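You operate a simulated robot arm through the tools that you are given. There is no shell and no other tool.

You are at the controls of a simulated two-armed robot. One attempt, no reset.

Task
Find the air line still under pressure, bleed it to zero and tag it.
Fine: look with the gauge knob and turn it off after; the tag stands in that line's slot; the air valves stay shut.

Only the result counts: the job must be done as asked and must still hold three seconds after the hand-in. Knocking over, shifting, dropping, spilling or breaking anything else fails it.

Robot
Two 7-joint arms with fingered hands on one trunk that stands fixed in place. Base frame: the origin is at the foot of the trunk, x ahead of it, y to its left, z up. Lengths are in mm, angles in rad, forces in N, time in s.
The left shoulder is at [70, 139, 1108], the right one opposite. With the tool pointing down near the work surface each hand reaches from about 460 to 840 mm from the base axis, measured 20 degrees to its own side. Payload 3.9 kg a hand.
The TCP of each hand is the grasp point between the finger pads, 29 mm short of the fingertips. In the tool frame z runs along the fingers and y along their closing line. Largest opening 100 mm; the body of the gripper starts 34 mm behind the TCP. The gripper is a hand of 5 fingers: y runs from the thumb to the fingers, the wrist lies at [-15, -105, -177] in the tool frame, and closing takes about 1.5 s.
Orientation is that of the tool frame in the base frame, as [roll, pitch, yaw] about the fixed x, y, z axes, in that order (R = Rz(yaw) Ry(pitch) Rx(roll)). With the fingers straight down and the wrist toward the robot, the tool's x, y and z point along [0, 1, 0], [1, 0, 0] and [0, 0, -1] of the base frame.

Tools
- The arms move only by the tool arm_command. It takes "left_increments", "right_increments" or both (then of equal length, played together; a hand with none holds still); each is a list of rows, each an object (a shift or turn left out is 0, a gripper value left out holds the last) with "dp": the shift along the base's x, y, z in units of 200 mm (1.0 is 200 mm), a list of three; "turn": the turn, a rotation vector about the base's x, y, z in units of 45 degrees (1.0 is 45 degrees), a list of three. In form: [{"dp": [x, y, z], "turn": [rx, ry, rz]}, ...]. A call has 1 to 20 rows; each row is the pose to reach, as a shift and turn from the pose commanded when the call began. "left_hand" and "right_hand" are, for a hand that has rows, the gripper command, from -1 (shut) to 1 (fully open), values between in proportion, set as the call begins (left out, the last holds). A call with a number of a shift or a turn outside -1 to 1 is refused whole. A row lasts 0.2 s, in which the tool goes at most 50 mm and 0.15 rad; a call with a longer step from one row to the next is refused whole, and so is a gripper value outside its range. Where a pose cannot be reached the arm comes as near as it can. A force on the tool above 40 N (or 10 N above the force at the start of the call, whichever is more), or a blocked arm, ends the call early, and 0.2 s more pass. Each finger travels about 153 mm/s and halts on what it meets, pressing with about 23 N; the grip force reading is that of the motor and also rises with nothing between the fingers. The clock runs only during rows and for 0.2 s after the last one: add rows that repeat a pose to give the fingers time. It gives the time, the measured TCP pose, the force on the tool (base axes), the opening and the grip force at its end, in the units of the frame above (readings bear some noise), with the torque about the TCP (base axes, N m) and any sound that the robot's microphone picked up, and new pictures: "views" is both (left out), scene, wrist or none (wrist: the cameras of the hands that moved).
- Cameras (640 x 400 px; columns grow to the right, rows downward): "scene" is now at [135.6, 42, 1448.3]; the picture's right is [0.39, -0.92, 0.00], its down [-0.45, -0.19, -0.87] and it looks along [0.80, 0.34, -0.49] (base axes); focal length 320 px, centre (320, 200). "left" rides on the left gripper at [-66, -86, -121] in its tool frame; the picture's right is [-0.76, -0.31, 0.58], its down [0.59, -0.70, 0.40] and it looks along [0.28, 0.64, 0.71] (tool axes); focal length 247 px, centre (320, 200). "right" rides on the right gripper at [66, -86, -121] in its tool frame; the picture's right is [-0.76, 0.31, -0.58], its down [-0.59, -0.70, 0.40] and it looks along [-0.28, 0.64, 0.71] (tool axes); focal length 247 px, centre (320, 200). There is no depth. A picture from a camera that has moved, and an enlarged one, comes with that camera's place and axes in the base frame and with its lens. The place of the scene camera against the robot may be out by one fixed shift of up to 18 mm in any direction.
- raise_lower(by): slides the trunk up (or, below 0, down) by that many mm; the arms and the scene camera ride with it, the base frame stays. It gives what a move gives, with no picture.
- preshape(shape, hand): the hand has 5 fingers and takes this shape, open, in about a second: jaw (thumb against the fingers, like two jaws); tri (thumb and two fingers); tip (a fingertip pinch); poke (one finger out to press); point (the index stretched); flat (the hand flat); cup (the hand cupped); fist (a fist). The gripper value then closes the fingers along that shape, each until it touches; the sizes above hold for jaw. It gives what a move gives, with no picture.
- turn_head(pan, tilt): turns the head with the scene camera to pan (to the left, within 1.501 rad either way) and tilt (down, from -0.506 to 1.204), counted from straight ahead of the robot. It gives what a move gives, and a new picture of the scene camera.
- inspect(camera, box): a new picture of the part [left, top, right, bottom] of that camera's present view, enlarged. It takes no simulated time.
- finish_job(): hands the job in; it is judged then, once.

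Nothing tells you positions but the pictures and the camera data. Unless the task says otherwise, let go and move clear before handing in.

The tools are called after "Request:" as a command line: name --argument value ..., lists and objects as JSON in quotes. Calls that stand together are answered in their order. arm_command: Moves the arms, as the interface text tells. Its arguments: {"type":"object","properties":{"left_increments":{"type":"array","items":{"type":"object","properties":{"dp":{"type":"array","items":{"type":"number"}},"turn":{"type":"array","items":{"type":"number"}}}}},"left_hand":{"type":"number"},"right_increments":{"type":"array","items":{"type":"object","properties":{"dp":{"type":"array","items":{"type":"number"}},"turn":{"type":"array","items":{"type":"number"}}}}},"right_hand":{"type":"number"},"views":{"type":"string","enum":["both","scene","wrist","none"]}},"required":[]} The other tools are called the same way: raise_lower (by) slides the trunk up or down; preshape (shape, hand) gives the hand a shape; turn_head (pan, tilt) turns the head that bears the scene camera; inspect (camera, box) takes an enlarged picture of a part of a camera's view; finish_job () hands the job in.

At the start:

```text
clock: 0.0
left_ee_pos: [419.9, 460.9, 1185.4]
left_tcp_rot: [3.141, 0.0, 2.029]
left_ft_force: [-0.8, -0.5, 0.1]
left_ft_torque: [0.03, 0.02, 0.01]
left_gripper_width: 99.8
left_finger_force: 0.0
left_shape: jaw
right_ee_pos: [366.1, -0.4, 1294.6]
right_tcp_rot: [-3.141, 0.0, 2.028]
right_ft_force: [-1.2, 0.4, 0.2]
right_ft_torque: [0.0, -0.02, 0.04]
right_gripper_width: 99.8
right_finger_force: 0.1
right_shape: jaw
trunk travel left (down, up): [-750.0, 90.0]
head pan, tilt: [0.405, 0.515]
```

scene: 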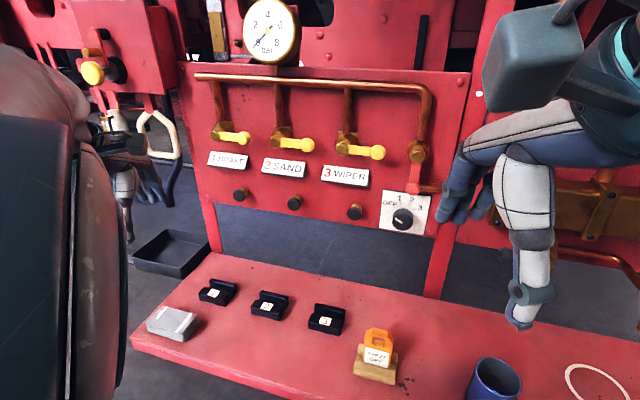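
right: 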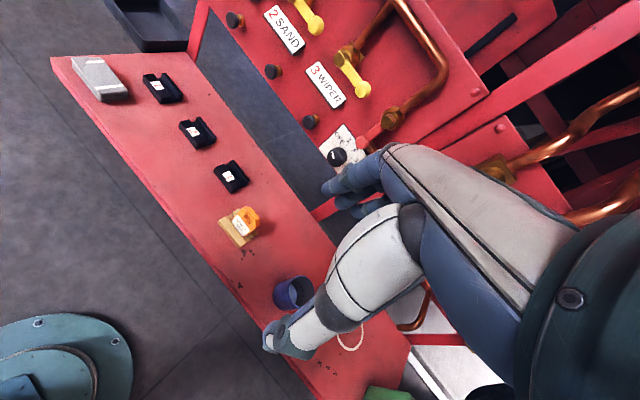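
left: 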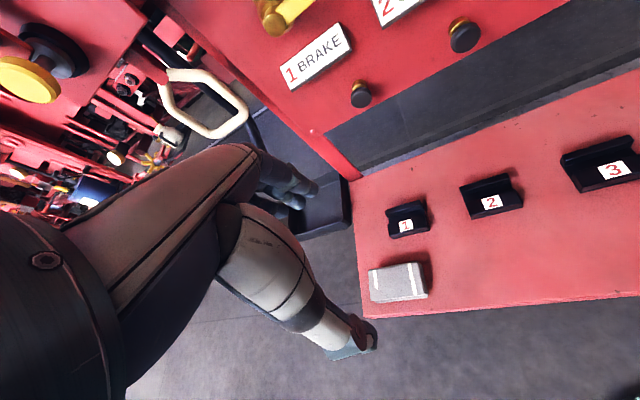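

I see a red panel with three yellow air valves (1 BRAKE, 2 SAND, 3 WIPER), three black bleed buttons below the labels, a gauge selector knob (OFF/1/2/3), a gauge on top, and a bench with three slots and an orange tag on a stand. I'll take enlarged pictures before moving.

Request:
inspect --camera "scene" --box '[190, 120, 450, 250]'

Request:
inspect --camera "scene" --box '[360, 170, 460, 240]'

Request:
inspect --camera "scene" --box '[220, 0, 320, 70]'

Request:
inspect --camera "scene" --box '[130, 260, 450, 400]'

Request:
inspect --camera "right" --box '[120, 50, 400, 320]'

```text
2.46 times, centred on (320, 185) of scene
camera zoom: at [135.6, 42.0, 1448.3], right [0.39, -0.92, 0.0], down [-0.45, -0.19, -0.87], along [0.8, 0.34, -0.49], focal length 786 px, centre (320, 237)
```

zoom: 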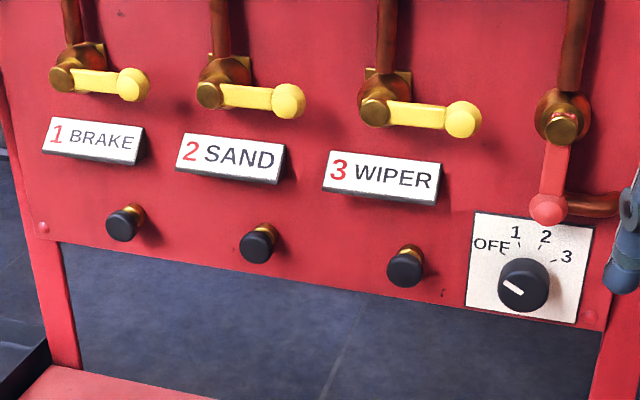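

```text
5.71 times, centred on (410, 205) of scene
camera zoom: at [135.6, 42.0, 1448.3], right [0.39, -0.92, 0.0], down [-0.45, -0.19, -0.87], along [0.8, 0.34, -0.49], focal length 1826 px, centre (-194, 171)
```

zoom: 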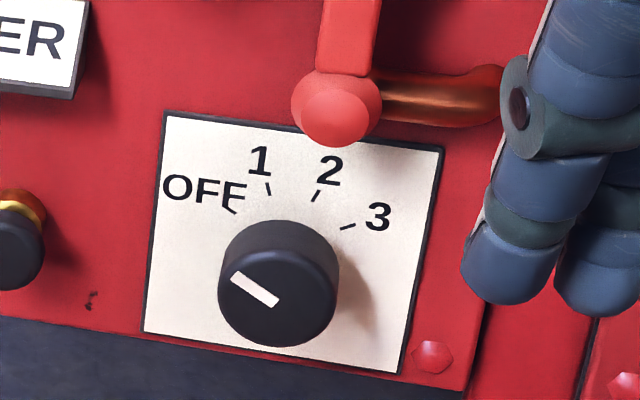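

```text
5.71 times, centred on (270, 35) of scene
camera zoom: at [135.6, 42.0, 1448.3], right [0.39, -0.92, 0.0], down [-0.45, -0.19, -0.87], along [0.8, 0.34, -0.49], focal length 1826 px, centre (606, 1143)
```

zoom: 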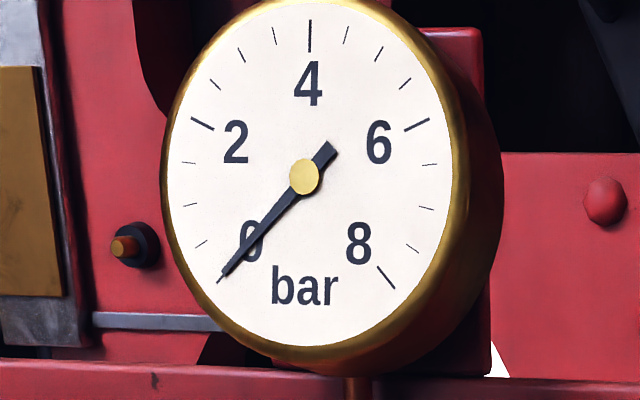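

```text
2.00 times, centred on (290, 330) of scene
camera zoom: at [135.6, 42.0, 1448.3], right [0.39, -0.92, 0.0], down [-0.45, -0.19, -0.87], along [0.8, 0.34, -0.49], focal length 639 px, centre (380, -60)
```

zoom: 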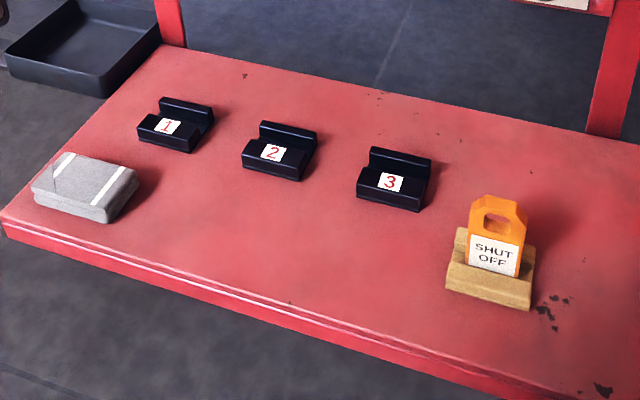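

```text
1.48 times, centred on (260, 185) of right
camera zoom: at [260.3, 21.2, 1414.6], right [0.61, -0.54, 0.58], down [-0.37, -0.84, -0.4], along [0.7, 0.03, -0.71], focal length 366 px, centre (409, 222)
```

zoom: 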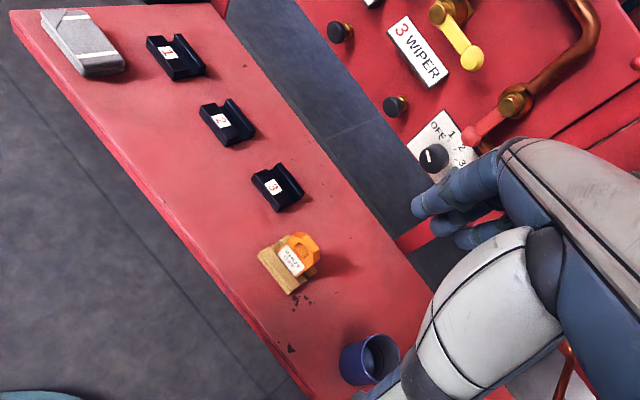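

The panel and bench look turned about 0.4 rad to the robot's left. The slot labels triangulate to roughly z 863, and the knob sits near (670, 90, 1110). Next I'll look at the hand's shape and at the other views more closely.

Request:
inspect --camera "scene" --box '[430, 0, 640, 340]'

Request:
inspect --camera "left" --box '[340, 0, 640, 320]'

Request:
inspect --camera "right" --box '[240, 100, 480, 400]'

Request:
turn_head --pan 0.4 --tilt 0.35

```text
1.18 times, centred on (535, 170) of scene
camera zoom: at [135.6, 42.0, 1448.3], right [0.39, -0.92, 0.0], down [-0.45, -0.19, -0.87], along [0.8, 0.34, -0.49], focal length 376 px, centre (67, 235)
```

zoom: 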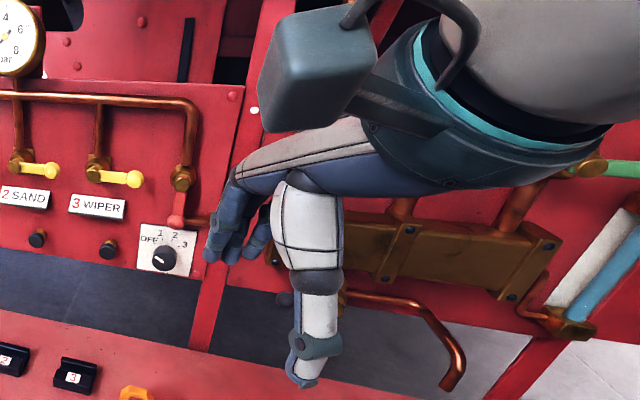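

```text
1.25 times, centred on (490, 160) of left
camera zoom: at [371.5, 363.4, 1307.8], right [0.06, -0.81, -0.58], down [-0.89, 0.22, -0.4], along [0.45, 0.54, -0.71], focal length 309 px, centre (108, 250)
```

zoom: 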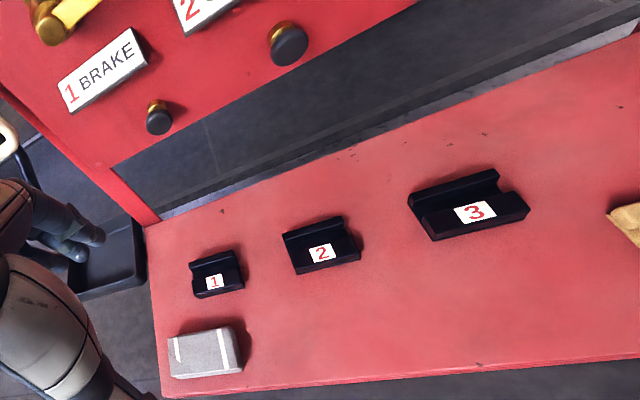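

```text
1.33 times, centred on (360, 250) of right
camera zoom: at [260.3, 21.2, 1414.6], right [0.61, -0.54, 0.58], down [-0.37, -0.84, -0.4], along [0.7, 0.03, -0.71], focal length 329 px, centre (267, 133)
```

zoom: 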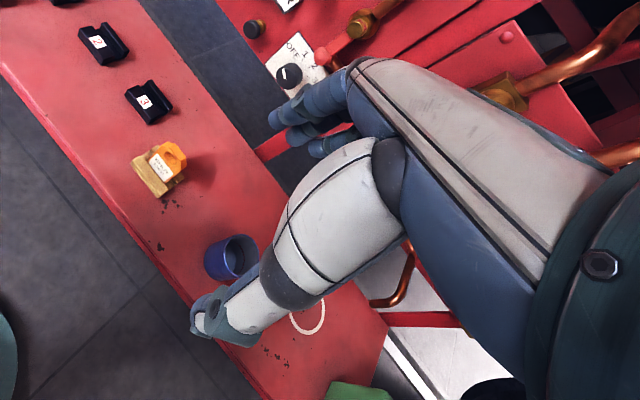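

```text
clock: 0.7
left_ee_pos: [419.2, 459.0, 1184.6]
left_tcp_rot: [-3.141, 0.001, 2.03]
left_ft_force: [-0.1, -0.1, -0.6]
left_ft_torque: [0.03, -0.02, 0.02]
left_gripper_width: 99.6
left_finger_force: 0.1
left_shape: jaw
right_ee_pos: [367.1, -0.2, 1293.8]
right_tcp_rot: [3.141, -0.001, 2.028]
right_ft_force: [0.8, -0.4, 0.3]
right_ft_torque: [0.0, 0.0, 0.0]
right_gripper_width: 99.7
right_finger_force: 0.1
right_shape: jaw
trunk travel left (down, up): [-750.0, 90.0]
head pan, tilt: [0.4, 0.351]
camera scene: at [138.1, 42.4, 1463.3], right [0.39, -0.92, 0.0], down [-0.32, -0.13, -0.94], along [0.86, 0.37, -0.34], focal length 320 px, centre (320, 200)
```

scene: 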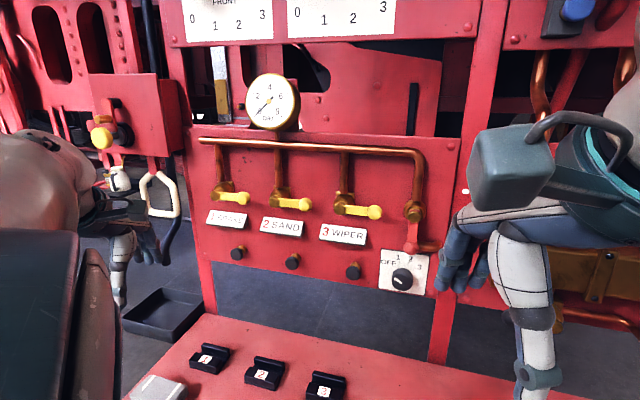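

The gauge is in view now, and full-open fingers reach forward while the thumb points down. I'll try some shapes in free air to see where the fingers go.

Request:
preshape --shape "poke" --hand "right"

Request:
inspect --camera "scene" --box '[420, 90, 640, 400]'

Request:
inspect --camera "right" --box '[200, 80, 520, 400]'

Request:
preshape --shape "tri" --hand "right"

Request:
inspect --camera "scene" --box '[420, 90, 640, 400]'

Request:
inspect --camera "right" --box '[200, 80, 520, 400]'

Request:
preshape --shape "tip" --hand "right"

Request:
inspect --camera "scene" --box '[420, 90, 640, 400]'

Request:
inspect --camera "right" --box '[200, 80, 520, 400]'

```text
clock: 1.6
left_ee_pos: [418.2, 460.2, 1184.2]
left_tcp_rot: [3.142, 0.001, 2.026]
left_ft_force: [0.4, -0.1, 0.9]
left_ft_torque: [0.0, 0.03, -0.01]
left_gripper_width: 99.8
left_finger_force: 0.0
left_shape: jaw
right_ee_pos: [367.4, 0.1, 1293.9]
right_tcp_rot: [-3.14, 0.0, 2.027]
right_ft_force: [-0.8, -0.1, -0.5]
right_ft_torque: [-0.02, -0.01, 0.0]
right_gripper_width: 0.0
right_finger_force: 0.0
right_shape: poke
trunk travel left (down, up): [-750.0, 90.0]
head pan, tilt: [0.4, 0.351]
```

```text
1.29 times, centred on (530, 245) of scene
camera zoom: at [138.1, 42.4, 1463.4], right [0.39, -0.92, 0.0], down [-0.32, -0.13, -0.94], along [0.87, 0.37, -0.34], focal length 412 px, centre (49, 142)
```

zoom: 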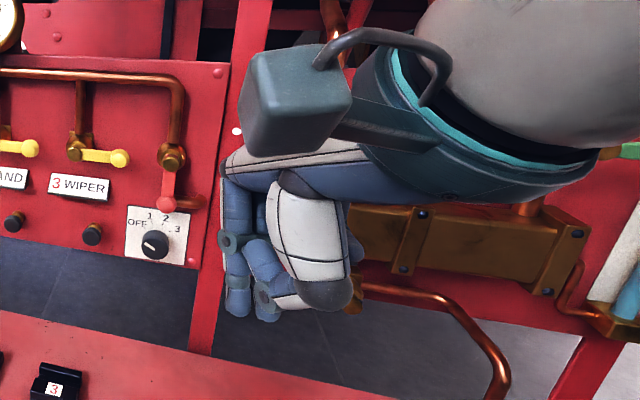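

```text
1.25 times, centred on (360, 240) of right
camera zoom: at [260.4, 21.2, 1414.6], right [0.61, -0.54, 0.58], down [-0.37, -0.84, -0.4], along [0.7, 0.03, -0.71], focal length 309 px, centre (270, 150)
```

zoom: 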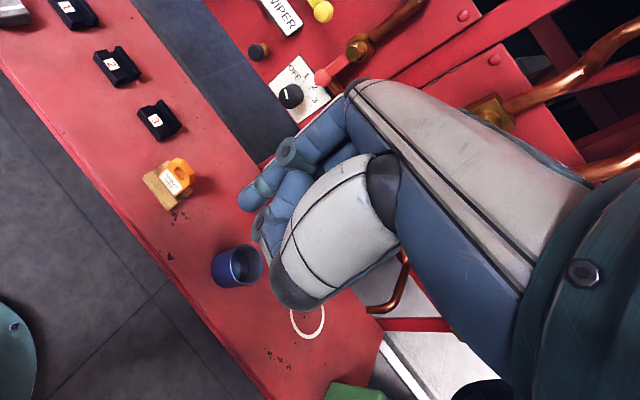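

```text
clock: 2.5
left_ee_pos: [418.8, 461.0, 1184.2]
left_tcp_rot: [-3.142, 0.0, 2.029]
left_ft_force: [-0.4, 0.0, 0.1]
left_ft_torque: [-0.02, -0.01, 0.01]
left_gripper_width: 99.8
left_finger_force: 0.0
left_shape: jaw
right_ee_pos: [366.2, 1.2, 1293.6]
right_tcp_rot: [3.141, -0.001, 2.029]
right_ft_force: [0.6, 0.3, 0.1]
right_ft_torque: [-0.01, -0.02, -0.01]
right_gripper_width: 99.6
right_finger_force: 0.0
right_shape: tri
trunk travel left (down, up): [-750.0, 90.0]
head pan, tilt: [0.4, 0.351]
```

```text
1.29 times, centred on (530, 245) of scene
camera zoom: at [138.1, 42.4, 1463.4], right [0.39, -0.92, 0.0], down [-0.32, -0.13, -0.94], along [0.87, 0.37, -0.34], focal length 412 px, centre (49, 142)
```

zoom: 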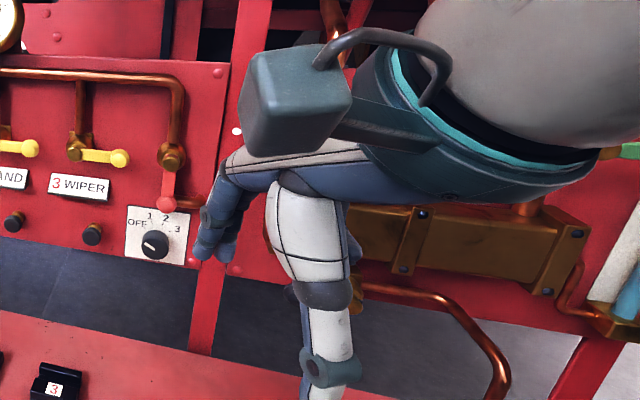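

```text
1.25 times, centred on (360, 240) of right
camera zoom: at [260.4, 21.2, 1414.6], right [0.61, -0.54, 0.58], down [-0.37, -0.84, -0.4], along [0.7, 0.03, -0.71], focal length 309 px, centre (270, 150)
```

zoom: 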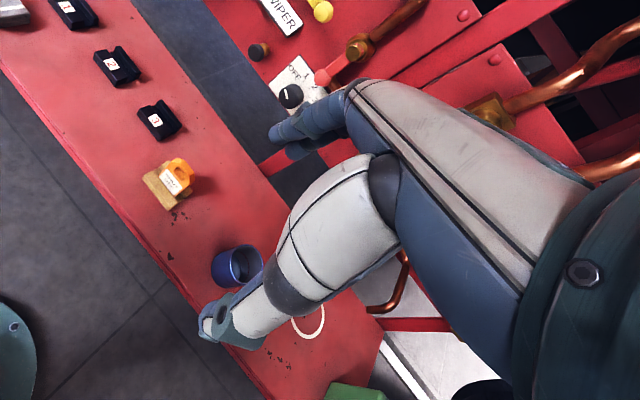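

```text
clock: 3.4
left_ee_pos: [418.7, 459.9, 1184.5]
left_tcp_rot: [3.142, -0.001, 2.029]
left_ft_force: [-0.2, 0.2, 0.3]
left_ft_torque: [-0.01, 0.0, 0.0]
left_gripper_width: 99.7
left_finger_force: 0.1
left_shape: jaw
right_ee_pos: [365.9, -0.5, 1293.4]
right_tcp_rot: [3.141, 0.001, 2.028]
right_ft_force: [-0.5, 0.2, -0.4]
right_ft_torque: [0.03, 0.04, 0.01]
right_gripper_width: 100.1
right_finger_force: 0.0
right_shape: tip
trunk travel left (down, up): [-750.0, 90.0]
head pan, tilt: [0.4, 0.351]
```

```text
1.29 times, centred on (530, 245) of scene
camera zoom: at [138.1, 42.4, 1463.4], right [0.39, -0.92, 0.0], down [-0.32, -0.13, -0.94], along [0.87, 0.37, -0.34], focal length 412 px, centre (49, 142)
```

zoom: 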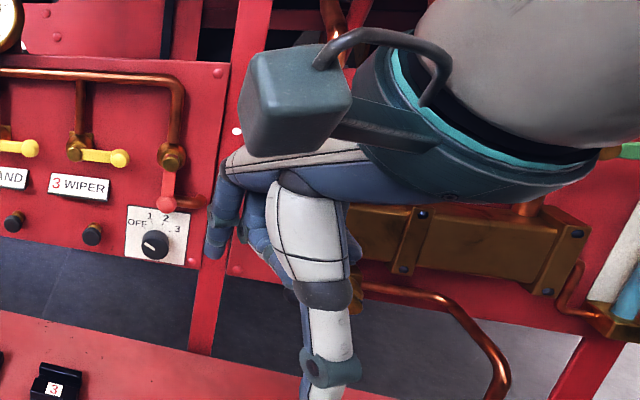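

```text
1.25 times, centred on (360, 240) of right
camera zoom: at [260.4, 21.2, 1414.6], right [0.61, -0.54, 0.58], down [-0.37, -0.84, -0.4], along [0.7, 0.03, -0.71], focal length 309 px, centre (270, 150)
```

zoom: 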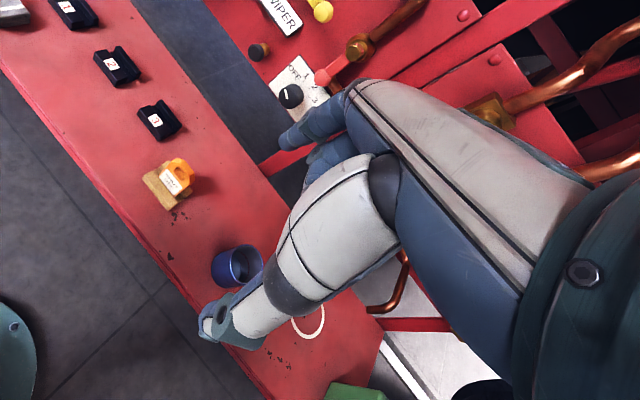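

The slots and buttons lie in rows about 141 mm apart along a line turned about 0.12 rad. The buttons are near (679,479), (697,339) and (712,200) at z≈1071, and the knob is near (727,95,1070). I'll turn the right hand to point at the panel, well short of the knob, in the tip shape and half closed.

Request:
arm_command --right_increments '[{"dp": [0.0693, 0.0268, -0.0746], "turn": [0.0409, -0.1375, -0.0241]}, {"dp": [0.1386, 0.0536, -0.1493], "turn": [0.0819, -0.275, -0.0482]}, {"dp": [0.2079, 0.0804, -0.2239], "turn": [0.1228, -0.4124, -0.0723]}, {"dp": [0.2771, 0.1071, -0.2986], "turn": [0.1637, -0.5499, -0.0965]}, {"dp": [0.3464, 0.1339, -0.3732], "turn": [0.2046, -0.6874, -0.1206]}, {"dp": [0.4157, 0.1607, -0.4479], "turn": [0.2456, -0.8248, -0.1447]}, {"dp": [0.485, 0.1875, -0.5225], "turn": [0.2865, -0.9623, -0.1688]}]' --right_hand 0

```text
clock: 5.0
left_ee_pos: [419.9, 460.8, 1185.2]
left_tcp_rot: [3.14, 0.001, 2.027]
left_ft_force: [0.8, 0.2, 0.3]
left_ft_torque: [-0.02, 0.0, -0.01]
left_gripper_width: 99.7
left_finger_force: 0.1
left_shape: jaw
right_ee_pos: [465.9, 41.1, 1188.5]
right_tcp_rot: [2.356, 0.071, 1.86]
right_ft_force: [1.3, 0.5, -0.1]
right_ft_torque: [0.0, -0.02, 0.01]
right_gripper_width: 50.3
right_finger_force: 0.1
right_shape: tip
trunk travel left (down, up): [-750.0, 90.0]
head pan, tilt: [0.4, 0.351]
camera scene: at [138.6, 43.3, 1463.3], right [0.39, -0.92, 0.0], down [-0.32, -0.13, -0.94], along [0.86, 0.37, -0.34], focal length 320 px, centre (320, 200)
camera right: at [305.8, 61.7, 1209.1], right [0.02, -0.74, 0.68], down [-0.02, -0.68, -0.74], along [1.0, 0.0, -0.03], focal length 247 px, centre (320, 200)
```

scene: 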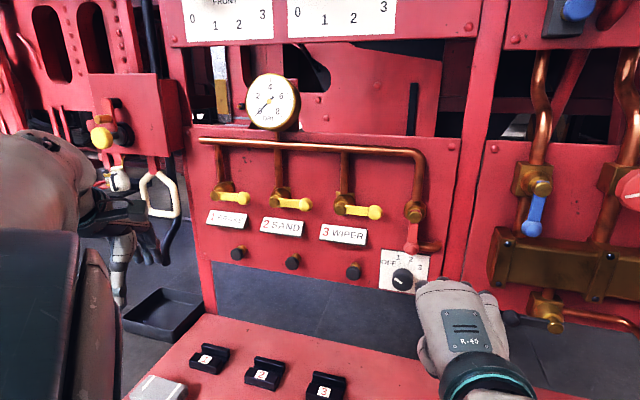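
right: 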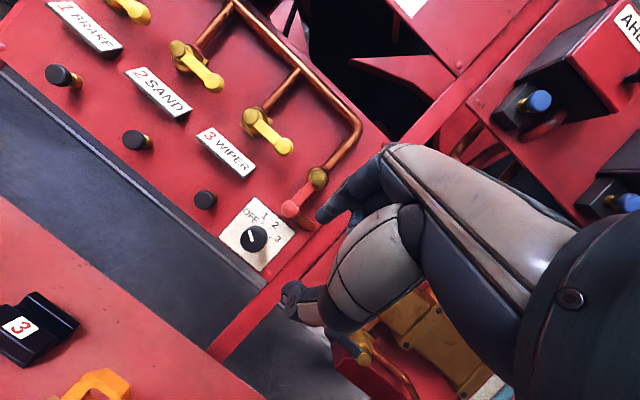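

The wrist view puts the knob near (727,100,1070) and button 3 near (712,202,1067). I'll do the second half of the turn, stopping short of the panel.

Request:
arm_command --right_increments '[{"dp": [0.0693, 0.0268, -0.0746], "turn": [0.0409, -0.1375, -0.0241]}, {"dp": [0.1386, 0.0536, -0.1493], "turn": [0.0819, -0.275, -0.0482]}, {"dp": [0.2079, 0.0804, -0.2239], "turn": [0.1228, -0.4124, -0.0723]}, {"dp": [0.2771, 0.1071, -0.2986], "turn": [0.1637, -0.5499, -0.0965]}, {"dp": [0.3464, 0.1339, -0.3732], "turn": [0.2046, -0.6874, -0.1206]}, {"dp": [0.4157, 0.1607, -0.4479], "turn": [0.2456, -0.8248, -0.1447]}, {"dp": [0.485, 0.1875, -0.5225], "turn": [0.2865, -0.9623, -0.1688]}]' --right_hand 0

Request:
inspect --camera "scene" --box '[320, 180, 540, 400]'

```text
clock: 6.8
left_ee_pos: [417.3, 460.7, 1185.6]
left_tcp_rot: [-3.141, 0.002, 2.027]
left_ft_force: [-0.4, 0.3, -0.1]
left_ft_torque: [-0.02, 0.0, 0.0]
left_gripper_width: 99.7
left_finger_force: 0.2
left_shape: jaw
right_ee_pos: [573.3, 53.9, 1102.1]
right_tcp_rot: [1.563, -0.061, 1.641]
right_ft_force: [-0.3, -0.1, 0.4]
right_ft_torque: [0.0, 0.03, -0.04]
right_gripper_width: 50.5
right_finger_force: 0.0
right_shape: tip
trunk travel left (down, up): [-750.0, 90.0]
head pan, tilt: [0.4, 0.351]
stopped in row 7 (right hand): the arm was blocked; the commanded pose is now the measured one
camera scene: at [136.3, 43.6, 1463.5], right [0.39, -0.92, 0.0], down [-0.32, -0.13, -0.94], along [0.87, 0.37, -0.34], focal length 320 px, centre (320, 200)
camera right: at [449.5, 114.8, 1019.2], right [-0.52, -0.81, 0.26], down [0.44, -0.52, -0.73], along [0.73, -0.27, 0.63], focal length 247 px, centre (320, 200)
```

scene: 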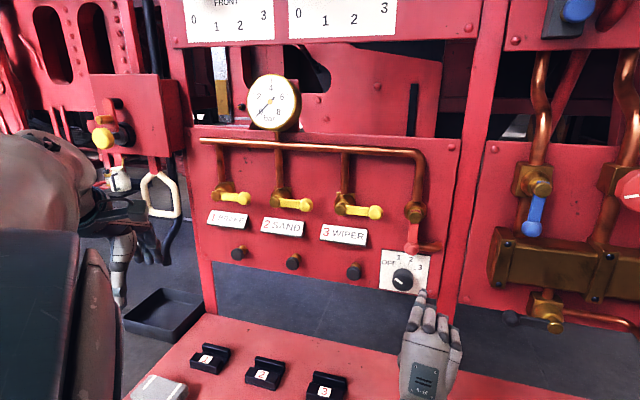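
right: 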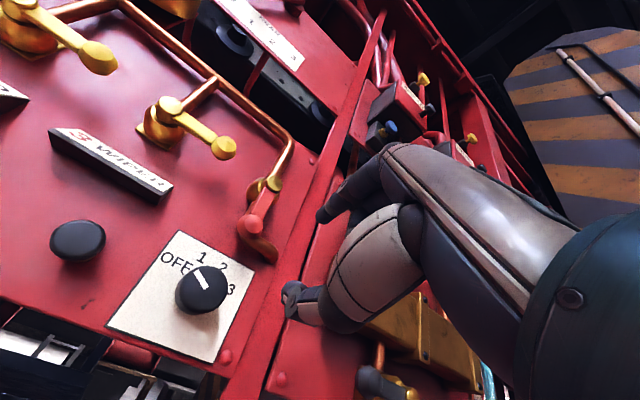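

```text
1.82 times, centred on (430, 290) of scene
camera zoom: at [136.3, 43.6, 1463.5], right [0.39, -0.92, 0.0], down [-0.32, -0.13, -0.94], along [0.87, 0.37, -0.34], focal length 581 px, centre (120, 36)
```

zoom: 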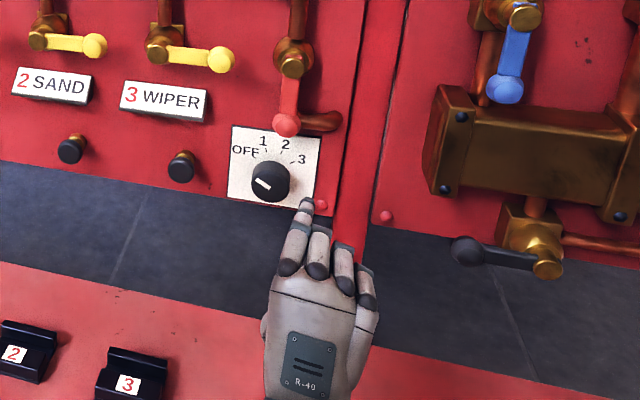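

The arm ran into a joint limit with the wrist straight below. Triangulating two wrist views puts the knob face near (710,101,1075) and button 3 near (708,202,1068). I'll roll the hand counter-clockwise about the panel normal so the wrist comes from the lower right.

Request:
arm_command --right_increments '[{"dp": [0.0, 0.04, -0.03], "turn": [-0.1755, -0.0159, 0.0057]}, {"dp": [0.0, 0.08, -0.06], "turn": [-0.351, -0.0318, 0.0114]}, {"dp": [0.0, 0.13, -0.1], "turn": [-0.5265, -0.0476, 0.0171]}, {"dp": [0.0, 0.175, -0.135], "turn": [-0.702, -0.0635, 0.0228]}]' --views "none"

Request:
arm_command --right_increments '[{"dp": [0.035, 0.0, 0.0], "turn": [-0.1755, -0.0159, 0.0057]}, {"dp": [0.07, 0.0, 0.0], "turn": [-0.351, -0.0318, 0.0114]}, {"dp": [0.105, 0.0, 0.0], "turn": [-0.5265, -0.0476, 0.0171]}, {"dp": [0.14, 0.0, 0.0], "turn": [-0.702, -0.0635, 0.0228]}]'

Request:
inspect --camera "scene" --box '[320, 180, 540, 400]'

```text
clock: 8.0
left_ee_pos: [418.5, 460.4, 1184.9]
left_tcp_rot: [3.142, 0.0, 2.029]
left_ft_force: [0.4, -0.2, 0.9]
left_ft_torque: [-0.01, -0.02, -0.03]
left_gripper_width: 99.7
left_finger_force: 0.1
left_shape: jaw
right_ee_pos: [591.6, 60.7, 1091.6]
right_tcp_rot: [1.555, 0.436, 1.602]
right_ft_force: [0.0, 0.0, -0.3]
right_ft_torque: [0.02, 0.02, 0.0]
right_gripper_width: 50.2
right_finger_force: 0.1
right_shape: tip
trunk travel left (down, up): [-750.0, 90.0]
head pan, tilt: [0.4, 0.351]
stopped in row 4 (right hand): the arm was blocked; the commanded pose is now the measured one
```

```text
clock: 9.2
left_ee_pos: [418.8, 459.5, 1185.2]
left_tcp_rot: [3.141, 0.0, 2.029]
left_ft_force: [-0.5, 0.2, -0.5]
left_ft_torque: [0.0, 0.0, -0.03]
left_gripper_width: 99.9
left_finger_force: 0.1
left_shape: jaw
right_ee_pos: [632.1, 27.6, 1101.1]
right_tcp_rot: [1.534, 0.923, 1.552]
right_ft_force: [1.0, 1.1, 0.1]
right_ft_torque: [0.02, 0.0, -0.03]
right_gripper_width: 50.0
right_finger_force: 0.1
right_shape: tip
trunk travel left (down, up): [-750.0, 90.0]
head pan, tilt: [0.4, 0.351]
stopped in row 4 (right hand): the arm was blocked; the commanded pose is now the measured one
camera scene: at [138.2, 42.4, 1463.3], right [0.39, -0.92, 0.0], down [-0.32, -0.13, -0.94], along [0.86, 0.37, -0.34], focal length 320 px, centre (320, 200)
camera right: at [514.8, -2.1, 994.6], right [-0.59, -0.22, 0.78], down [0.4, -0.91, 0.05], along [0.7, 0.35, 0.63], focal length 247 px, centre (320, 200)
```

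scene: 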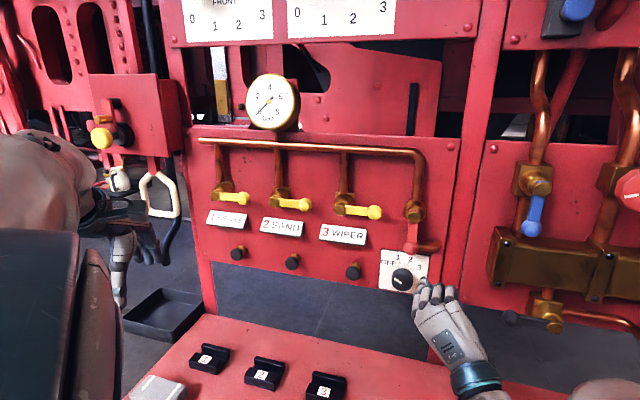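
right: 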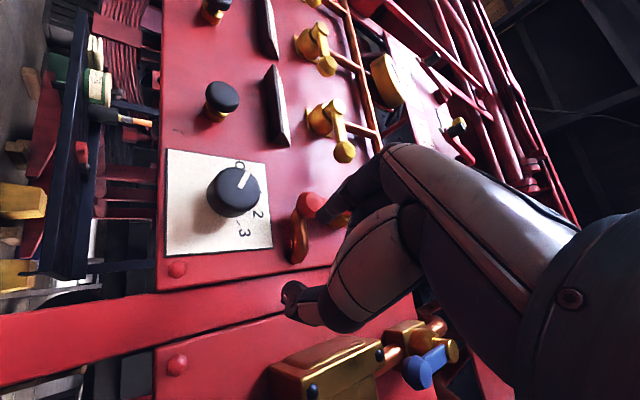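

```text
1.82 times, centred on (430, 290) of scene
camera zoom: at [138.2, 42.4, 1463.3], right [0.39, -0.92, 0.0], down [-0.32, -0.13, -0.94], along [0.86, 0.37, -0.34], focal length 581 px, centre (120, 36)
```

zoom: 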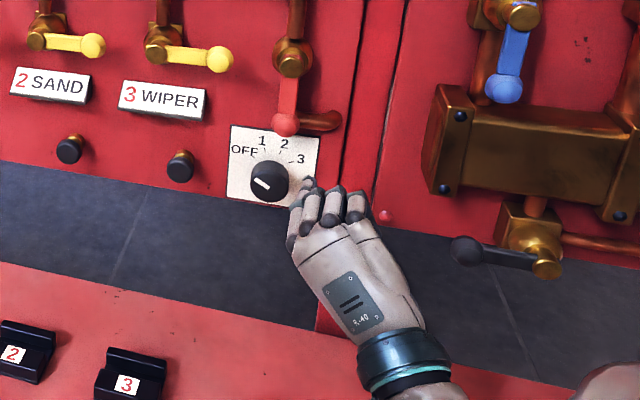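

The hand drifted rightward because of a wrist limit. The palm faces forward, so the forearm should come from the side. I'll roll further until the fingers' closing line is horizontal, pulling back a little.

Request:
arm_command --right_increments '[{"dp": [-0.04, 0.03, -0.02], "turn": [-0.1544, -0.017, 0.0]}, {"dp": [-0.08, 0.06, -0.04], "turn": [-0.3088, -0.034, 0.0]}, {"dp": [-0.12, 0.09, -0.06], "turn": [-0.4632, -0.051, 0.0]}, {"dp": [-0.16, 0.12, -0.08], "turn": [-0.6176, -0.068, 0.0]}, {"dp": [-0.2, 0.15, -0.1], "turn": [-0.772, -0.085, 0.0]}, {"dp": [-0.2, 0.15, -0.1], "turn": [-0.772, -0.085, 0.0]}]'

```text
clock: 10.6
left_ee_pos: [419.6, 459.6, 1185.2]
left_tcp_rot: [3.14, 0.0, 2.028]
left_ft_force: [0.4, 1.2, -1.1]
left_ft_torque: [0.02, 0.0, 0.02]
left_gripper_width: 99.7
left_finger_force: 0.0
left_shape: jaw
right_ee_pos: [601.8, 43.4, 1094.3]
right_tcp_rot: [0.89, 1.453, 0.9]
right_ft_force: [0.4, -0.3, -0.2]
right_ft_torque: [-0.02, 0.0, 0.03]
right_gripper_width: 50.1
right_finger_force: 0.0
right_shape: tip
trunk travel left (down, up): [-750.0, 90.0]
head pan, tilt: [0.4, 0.351]
camera scene: at [138.4, 42.3, 1463.3], right [0.39, -0.92, 0.0], down [-0.32, -0.13, -0.94], along [0.86, 0.37, -0.34], focal length 320 px, centre (320, 200)
camera right: at [486.5, -36.6, 1012.4], right [-0.63, 0.23, 0.74], down [0.36, -0.75, 0.55], along [0.68, 0.62, 0.39], focal length 247 px, centre (320, 200)
```

scene: 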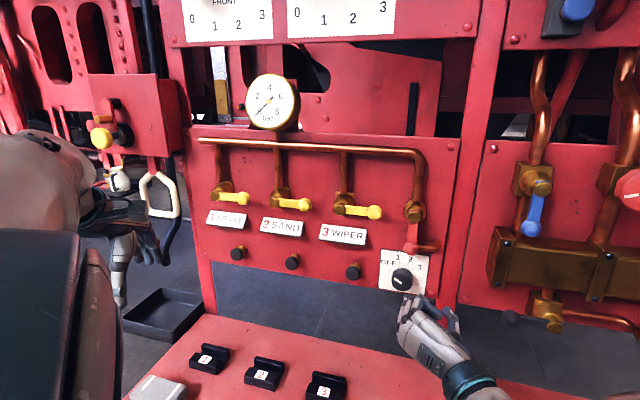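
right: 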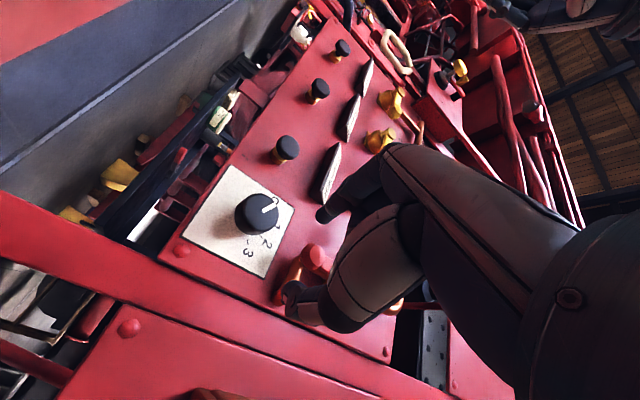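

The roll succeeded. Now I'll line the hand up with the knob axis at standoff and check how accurately the arm gets there.

Request:
arm_command --right_increments '[{"dp": [0.02, 0.08, -0.015]}, {"dp": [0.045, 0.16, -0.03]}, {"dp": [0.045, 0.16, -0.03]}, {"dp": [0.045, 0.16, -0.03]}]'

```text
clock: 11.8
left_ee_pos: [419.4, 460.3, 1185.3]
left_tcp_rot: [3.141, 0.0, 2.028]
left_ft_force: [0.5, -0.1, -0.2]
left_ft_torque: [-0.01, 0.01, 0.03]
left_gripper_width: 99.9
left_finger_force: 0.0
left_shape: jaw
right_ee_pos: [611.3, 73.7, 1105.9]
right_tcp_rot: [0.84, 1.426, 0.846]
right_ft_force: [0.1, -0.1, -0.2]
right_ft_torque: [-0.02, 0.0, -0.01]
right_gripper_width: 50.2
right_finger_force: 0.1
right_shape: tip
trunk travel left (down, up): [-750.0, 90.0]
head pan, tilt: [0.4, 0.351]
stopped in row 4 (right hand): the arm was blocked; the commanded pose is now the measured one
camera scene: at [138.1, 42.2, 1463.4], right [0.39, -0.92, 0.0], down [-0.32, -0.13, -0.94], along [0.87, 0.37, -0.34], focal length 320 px, centre (320, 200)
camera right: at [499.0, -3.5, 1020.2], right [-0.65, 0.22, 0.73], down [0.35, -0.76, 0.54], along [0.68, 0.61, 0.42], focal length 247 px, centre (320, 200)
```

scene: 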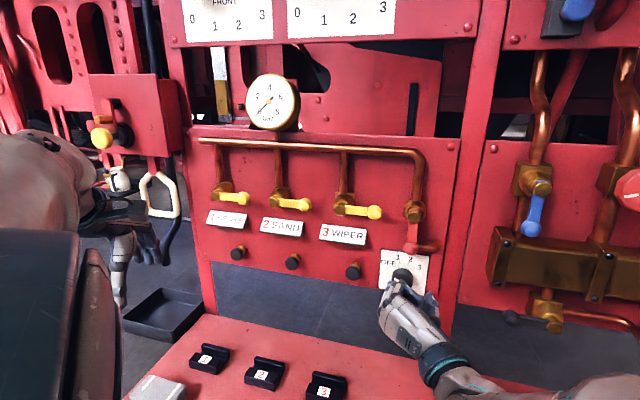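
right: 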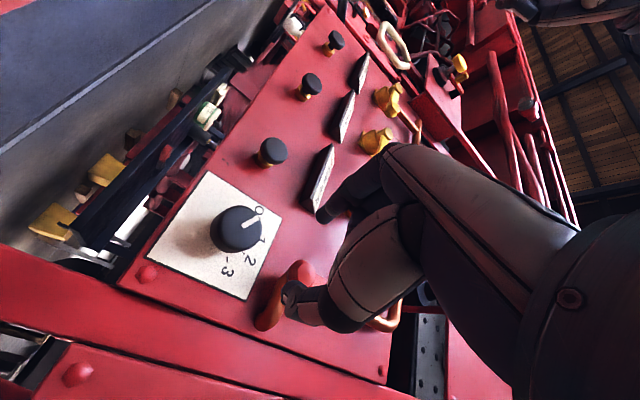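

The arm ends up about 30 mm high and blocked, so the shoulder is too high for this pose. I'll lower the trunk by 100 mm, with the hand clear of everything underneath.

Request:
raise_lower --by -100

Request:
turn_head --pan 0.3 --tilt 0.35

```text
clock: 13.1
left_ee_pos: [418.3, 461.2, 1084.2]
left_tcp_rot: [-3.141, -0.001, 2.028]
left_ft_force: [-0.7, 0.2, 0.0]
left_ft_torque: [0.01, 0.0, -0.02]
left_gripper_width: 99.8
left_finger_force: 0.1
left_shape: jaw
right_ee_pos: [612.7, 74.8, 1005.6]
right_tcp_rot: [0.866, 1.426, 0.873]
right_ft_force: [-0.2, -0.7, -0.5]
right_ft_torque: [0.01, 0.0, 0.01]
right_gripper_width: 50.1
right_finger_force: 0.0
right_shape: tip
trunk travel left (down, up): [-650.0, 190.0]
head pan, tilt: [0.4, 0.351]
```

```text
clock: 13.8
left_ee_pos: [419.7, 460.5, 1084.5]
left_tcp_rot: [-3.141, 0.0, 2.029]
left_ft_force: [-0.1, -0.2, 0.3]
left_ft_torque: [0.0, -0.04, -0.04]
left_gripper_width: 99.9
left_finger_force: 0.1
left_shape: jaw
right_ee_pos: [611.9, 75.2, 1005.8]
right_tcp_rot: [0.86, 1.426, 0.866]
right_ft_force: [-0.2, 0.6, -0.2]
right_ft_torque: [0.02, 0.0, 0.01]
right_gripper_width: 50.3
right_finger_force: 0.0
right_shape: tip
trunk travel left (down, up): [-650.0, 190.0]
head pan, tilt: [0.3, 0.351]
camera scene: at [141.2, 33.8, 1363.4], right [0.3, -0.96, 0.0], down [-0.33, -0.1, -0.94], along [0.9, 0.28, -0.34], focal length 320 px, centre (320, 200)
```

scene: 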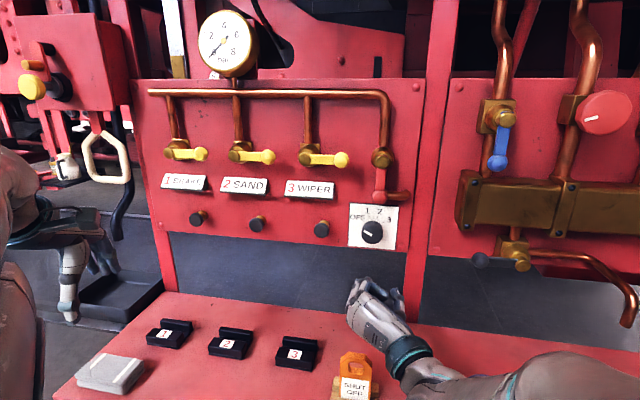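

With the trunk lower the gauge and knob are clearly visible. I'll raise the hand to knob height and square it to the panel, still about 100 mm off.

Request:
arm_command --right_increments '[{"dp": [-0.02, 0.02, 0.1], "turn": [0, 0.04, 0.05]}, {"dp": [-0.04, 0.05, 0.22], "turn": [0, 0.08, 0.1]}, {"dp": [-0.055, 0.07, 0.345], "turn": [0, 0.12, 0.14]}, {"dp": [-0.055, 0.07, 0.345], "turn": [0, 0.12, 0.14]}, {"dp": [-0.055, 0.07, 0.345], "turn": [0, 0.12, 0.14]}]'

```text
clock: 15.0
left_ee_pos: [419.5, 460.2, 1085.6]
left_tcp_rot: [-3.141, 0.0, 2.028]
left_ft_force: [0.4, -0.5, -0.7]
left_ft_torque: [-0.02, 0.0, 0.0]
left_gripper_width: 99.7
left_finger_force: 0.1
left_shape: jaw
right_ee_pos: [599.2, 91.5, 1072.9]
right_tcp_rot: [1.568, 1.462, 1.684]
right_ft_force: [-0.3, -0.7, -0.3]
right_ft_torque: [0.02, 0.0, 0.02]
right_gripper_width: 50.4
right_finger_force: 0.0
right_shape: tip
trunk travel left (down, up): [-650.0, 190.0]
head pan, tilt: [0.3, 0.351]
camera scene: at [141.1, 33.7, 1363.4], right [0.3, -0.96, 0.0], down [-0.33, -0.1, -0.94], along [0.9, 0.28, -0.34], focal length 320 px, centre (320, 200)
camera right: at [488.9, -0.2, 997.6], right [-0.6, 0.16, 0.79], down [0.48, -0.71, 0.51], along [0.64, 0.69, 0.35], focal length 247 px, centre (320, 200)
```

scene: 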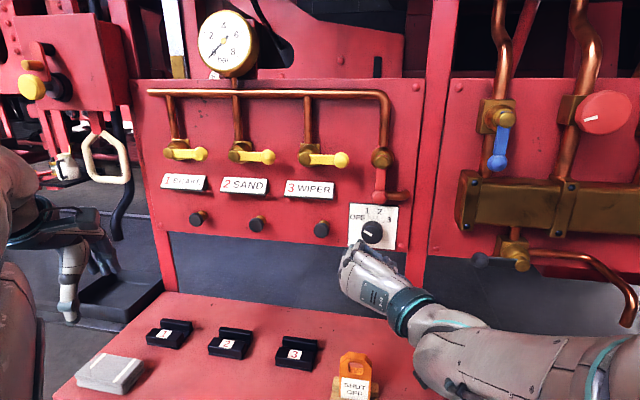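
right: 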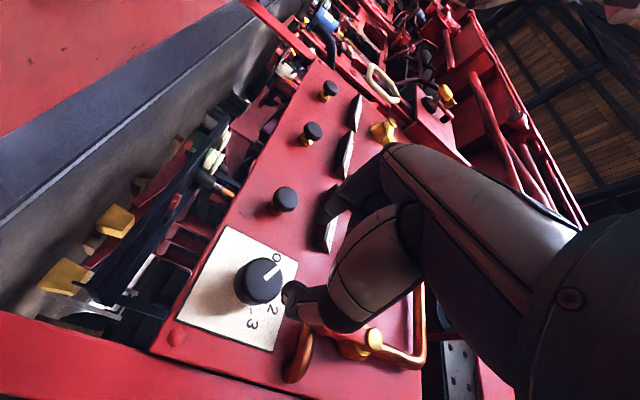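

The pose is reached well now, and this view confirms the knob face at about (710,99,1074) with a diameter of about 45 mm. I'll open the pinch to about 70 mm and advance to straddle the knob.

Request:
arm_command --right_increments '[{"dp": [0, 0, 0]}, {"dp": [0.1, 0.008, 0]}, {"dp": [0.22, 0.018, -0.003]}, {"dp": [0.34, 0.028, -0.005]}, {"dp": [0.43, 0.034, -0.005]}, {"dp": [0.49, 0.04, -0.005]}, {"dp": [0.49, 0.04, -0.005]}]' --right_hand 0.42

Request:
inspect --camera "scene" --box '[310, 180, 450, 300]'

Request:
inspect --camera "right" --box '[180, 140, 420, 400]'

```text
clock: 16.6
left_ee_pos: [418.4, 459.8, 1084.2]
left_tcp_rot: [-3.141, 0.001, 2.028]
left_ft_force: [-0.1, 0.0, -0.5]
left_ft_torque: [0.0, 0.04, 0.01]
left_gripper_width: 100.0
left_finger_force: 0.1
left_shape: jaw
right_ee_pos: [700.4, 94.4, 1078.0]
right_tcp_rot: [1.529, 1.451, 1.638]
right_ft_force: [0.5, 0.4, -0.9]
right_ft_torque: [-0.02, -0.03, 0.0]
right_gripper_width: 71.1
right_finger_force: 0.1
right_shape: tip
trunk travel left (down, up): [-650.0, 190.0]
head pan, tilt: [0.3, 0.351]
camera scene: at [141.1, 33.8, 1363.4], right [0.3, -0.96, 0.0], down [-0.33, -0.1, -0.94], along [0.9, 0.28, -0.34], focal length 320 px, centre (320, 200)
camera right: at [588.9, 4.3, 1001.5], right [-0.6, 0.15, 0.78], down [0.48, -0.72, 0.5], along [0.64, 0.68, 0.36], focal length 247 px, centre (320, 200)
```

scene: 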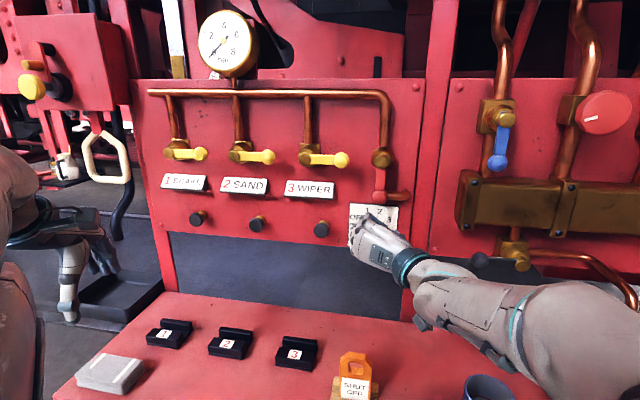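
right: 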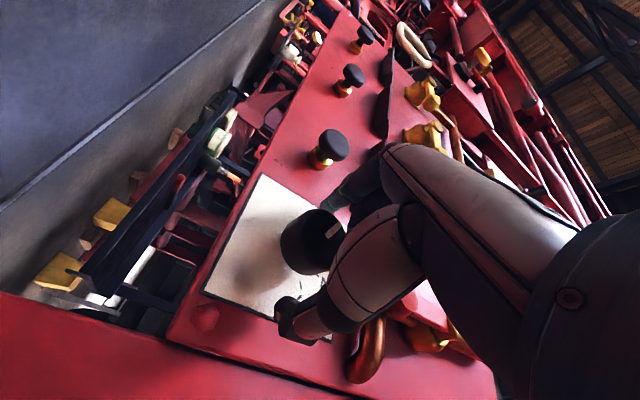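

```text
3.33 times, centred on (380, 240) of scene
camera zoom: at [141.1, 33.8, 1363.4], right [0.3, -0.96, 0.0], down [-0.33, -0.1, -0.94], along [0.9, 0.28, -0.34], focal length 1065 px, centre (120, 67)
```

zoom: 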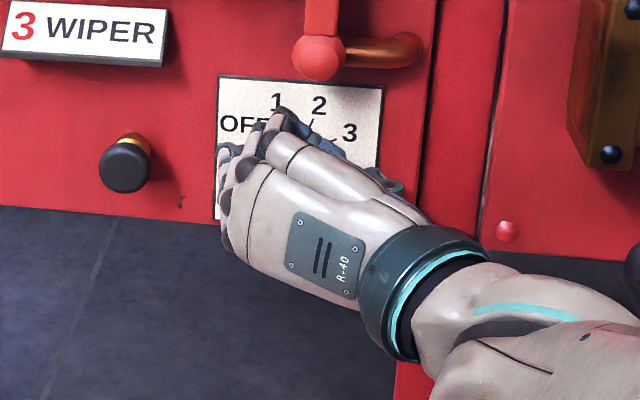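

```text
1.54 times, centred on (300, 270) of right
camera zoom: at [588.9, 4.3, 1001.5], right [-0.6, 0.15, 0.78], down [0.48, -0.72, 0.5], along [0.64, 0.68, 0.36], focal length 380 px, centre (351, 92)
```

zoom: 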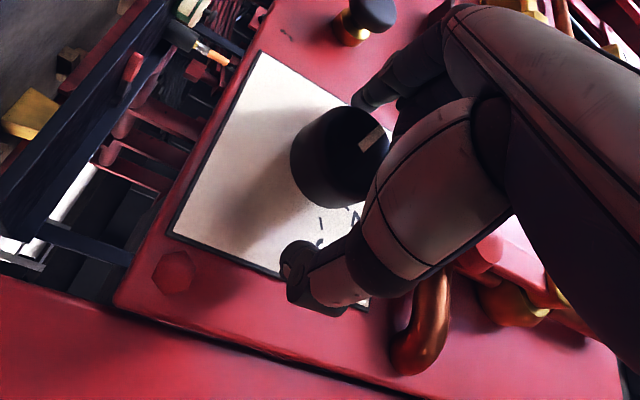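

The thumb and index straddle the knob and it's centred between them. Now I'll close on it.

Request:
arm_command --right_increments '[{"dp": [0, 0, 0]}, {"dp": [0, 0, 0]}, {"dp": [0, 0, 0]}, {"dp": [0, 0, 0]}, {"dp": [0, 0, 0]}]' --right_hand -0.6

Request:
inspect --camera "right" --box '[180, 140, 420, 400]'

Request:
inspect --camera "scene" --box '[330, 190, 430, 270]'

```text
clock: 17.8
left_ee_pos: [417.8, 462.1, 1084.9]
left_tcp_rot: [-3.142, 0.003, 2.029]
left_ft_force: [0.2, -0.2, -0.1]
left_ft_torque: [0.0, -0.04, 0.02]
left_gripper_width: 99.8
left_finger_force: 0.0
left_shape: jaw
right_ee_pos: [700.3, 93.9, 1075.7]
right_tcp_rot: [1.546, 1.452, 1.654]
right_ft_force: [2.0, 7.4, 9.1]
right_ft_torque: [0.18, -0.12, 0.05]
right_gripper_width: 29.5
right_finger_force: 22.8
right_shape: tip
trunk travel left (down, up): [-650.0, 190.0]
head pan, tilt: [0.3, 0.351]
camera scene: at [140.1, 35.3, 1363.5], right [0.3, -0.96, 0.0], down [-0.33, -0.1, -0.94], along [0.9, 0.28, -0.34], focal length 320 px, centre (320, 200)
camera right: at [588.4, 5.0, 1000.0], right [-0.6, 0.15, 0.79], down [0.48, -0.72, 0.5], along [0.64, 0.68, 0.36], focal length 247 px, centre (320, 200)
```

scene: 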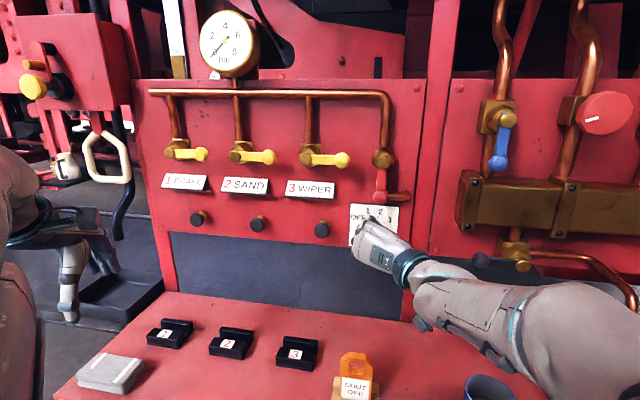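
right: 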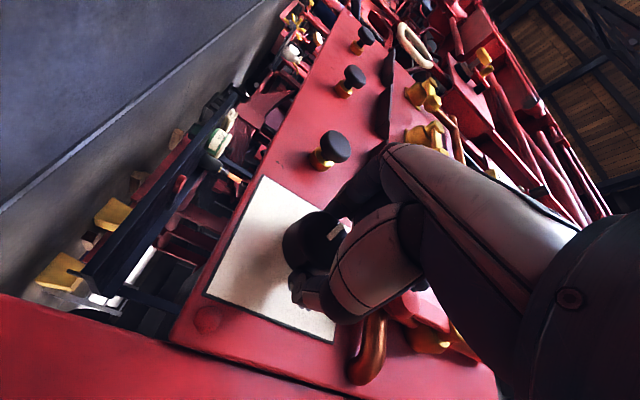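

```text
1.54 times, centred on (300, 270) of right
camera zoom: at [588.4, 5.0, 1000.0], right [-0.6, 0.15, 0.79], down [0.48, -0.72, 0.5], along [0.64, 0.68, 0.36], focal length 380 px, centre (351, 92)
```

zoom: 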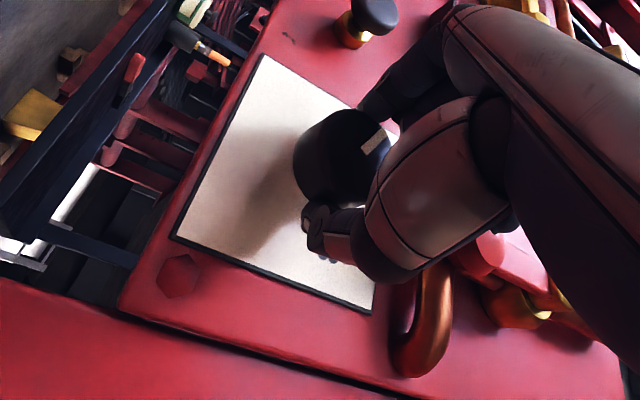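

```text
5.00 times, centred on (380, 230) of scene
camera zoom: at [140.1, 35.3, 1363.5], right [0.3, -0.96, 0.0], down [-0.33, -0.1, -0.94], along [0.9, 0.28, -0.34], focal length 1597 px, centre (20, 50)
```

zoom: 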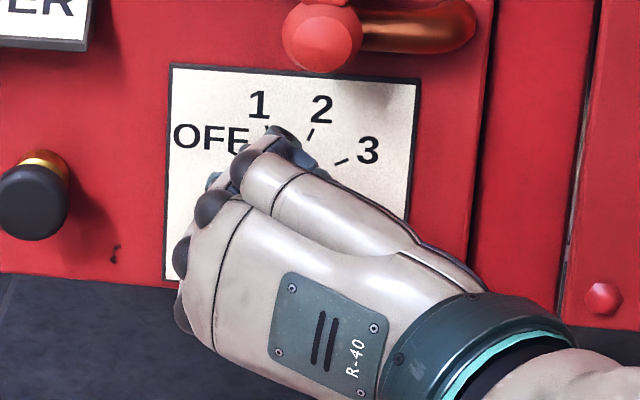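

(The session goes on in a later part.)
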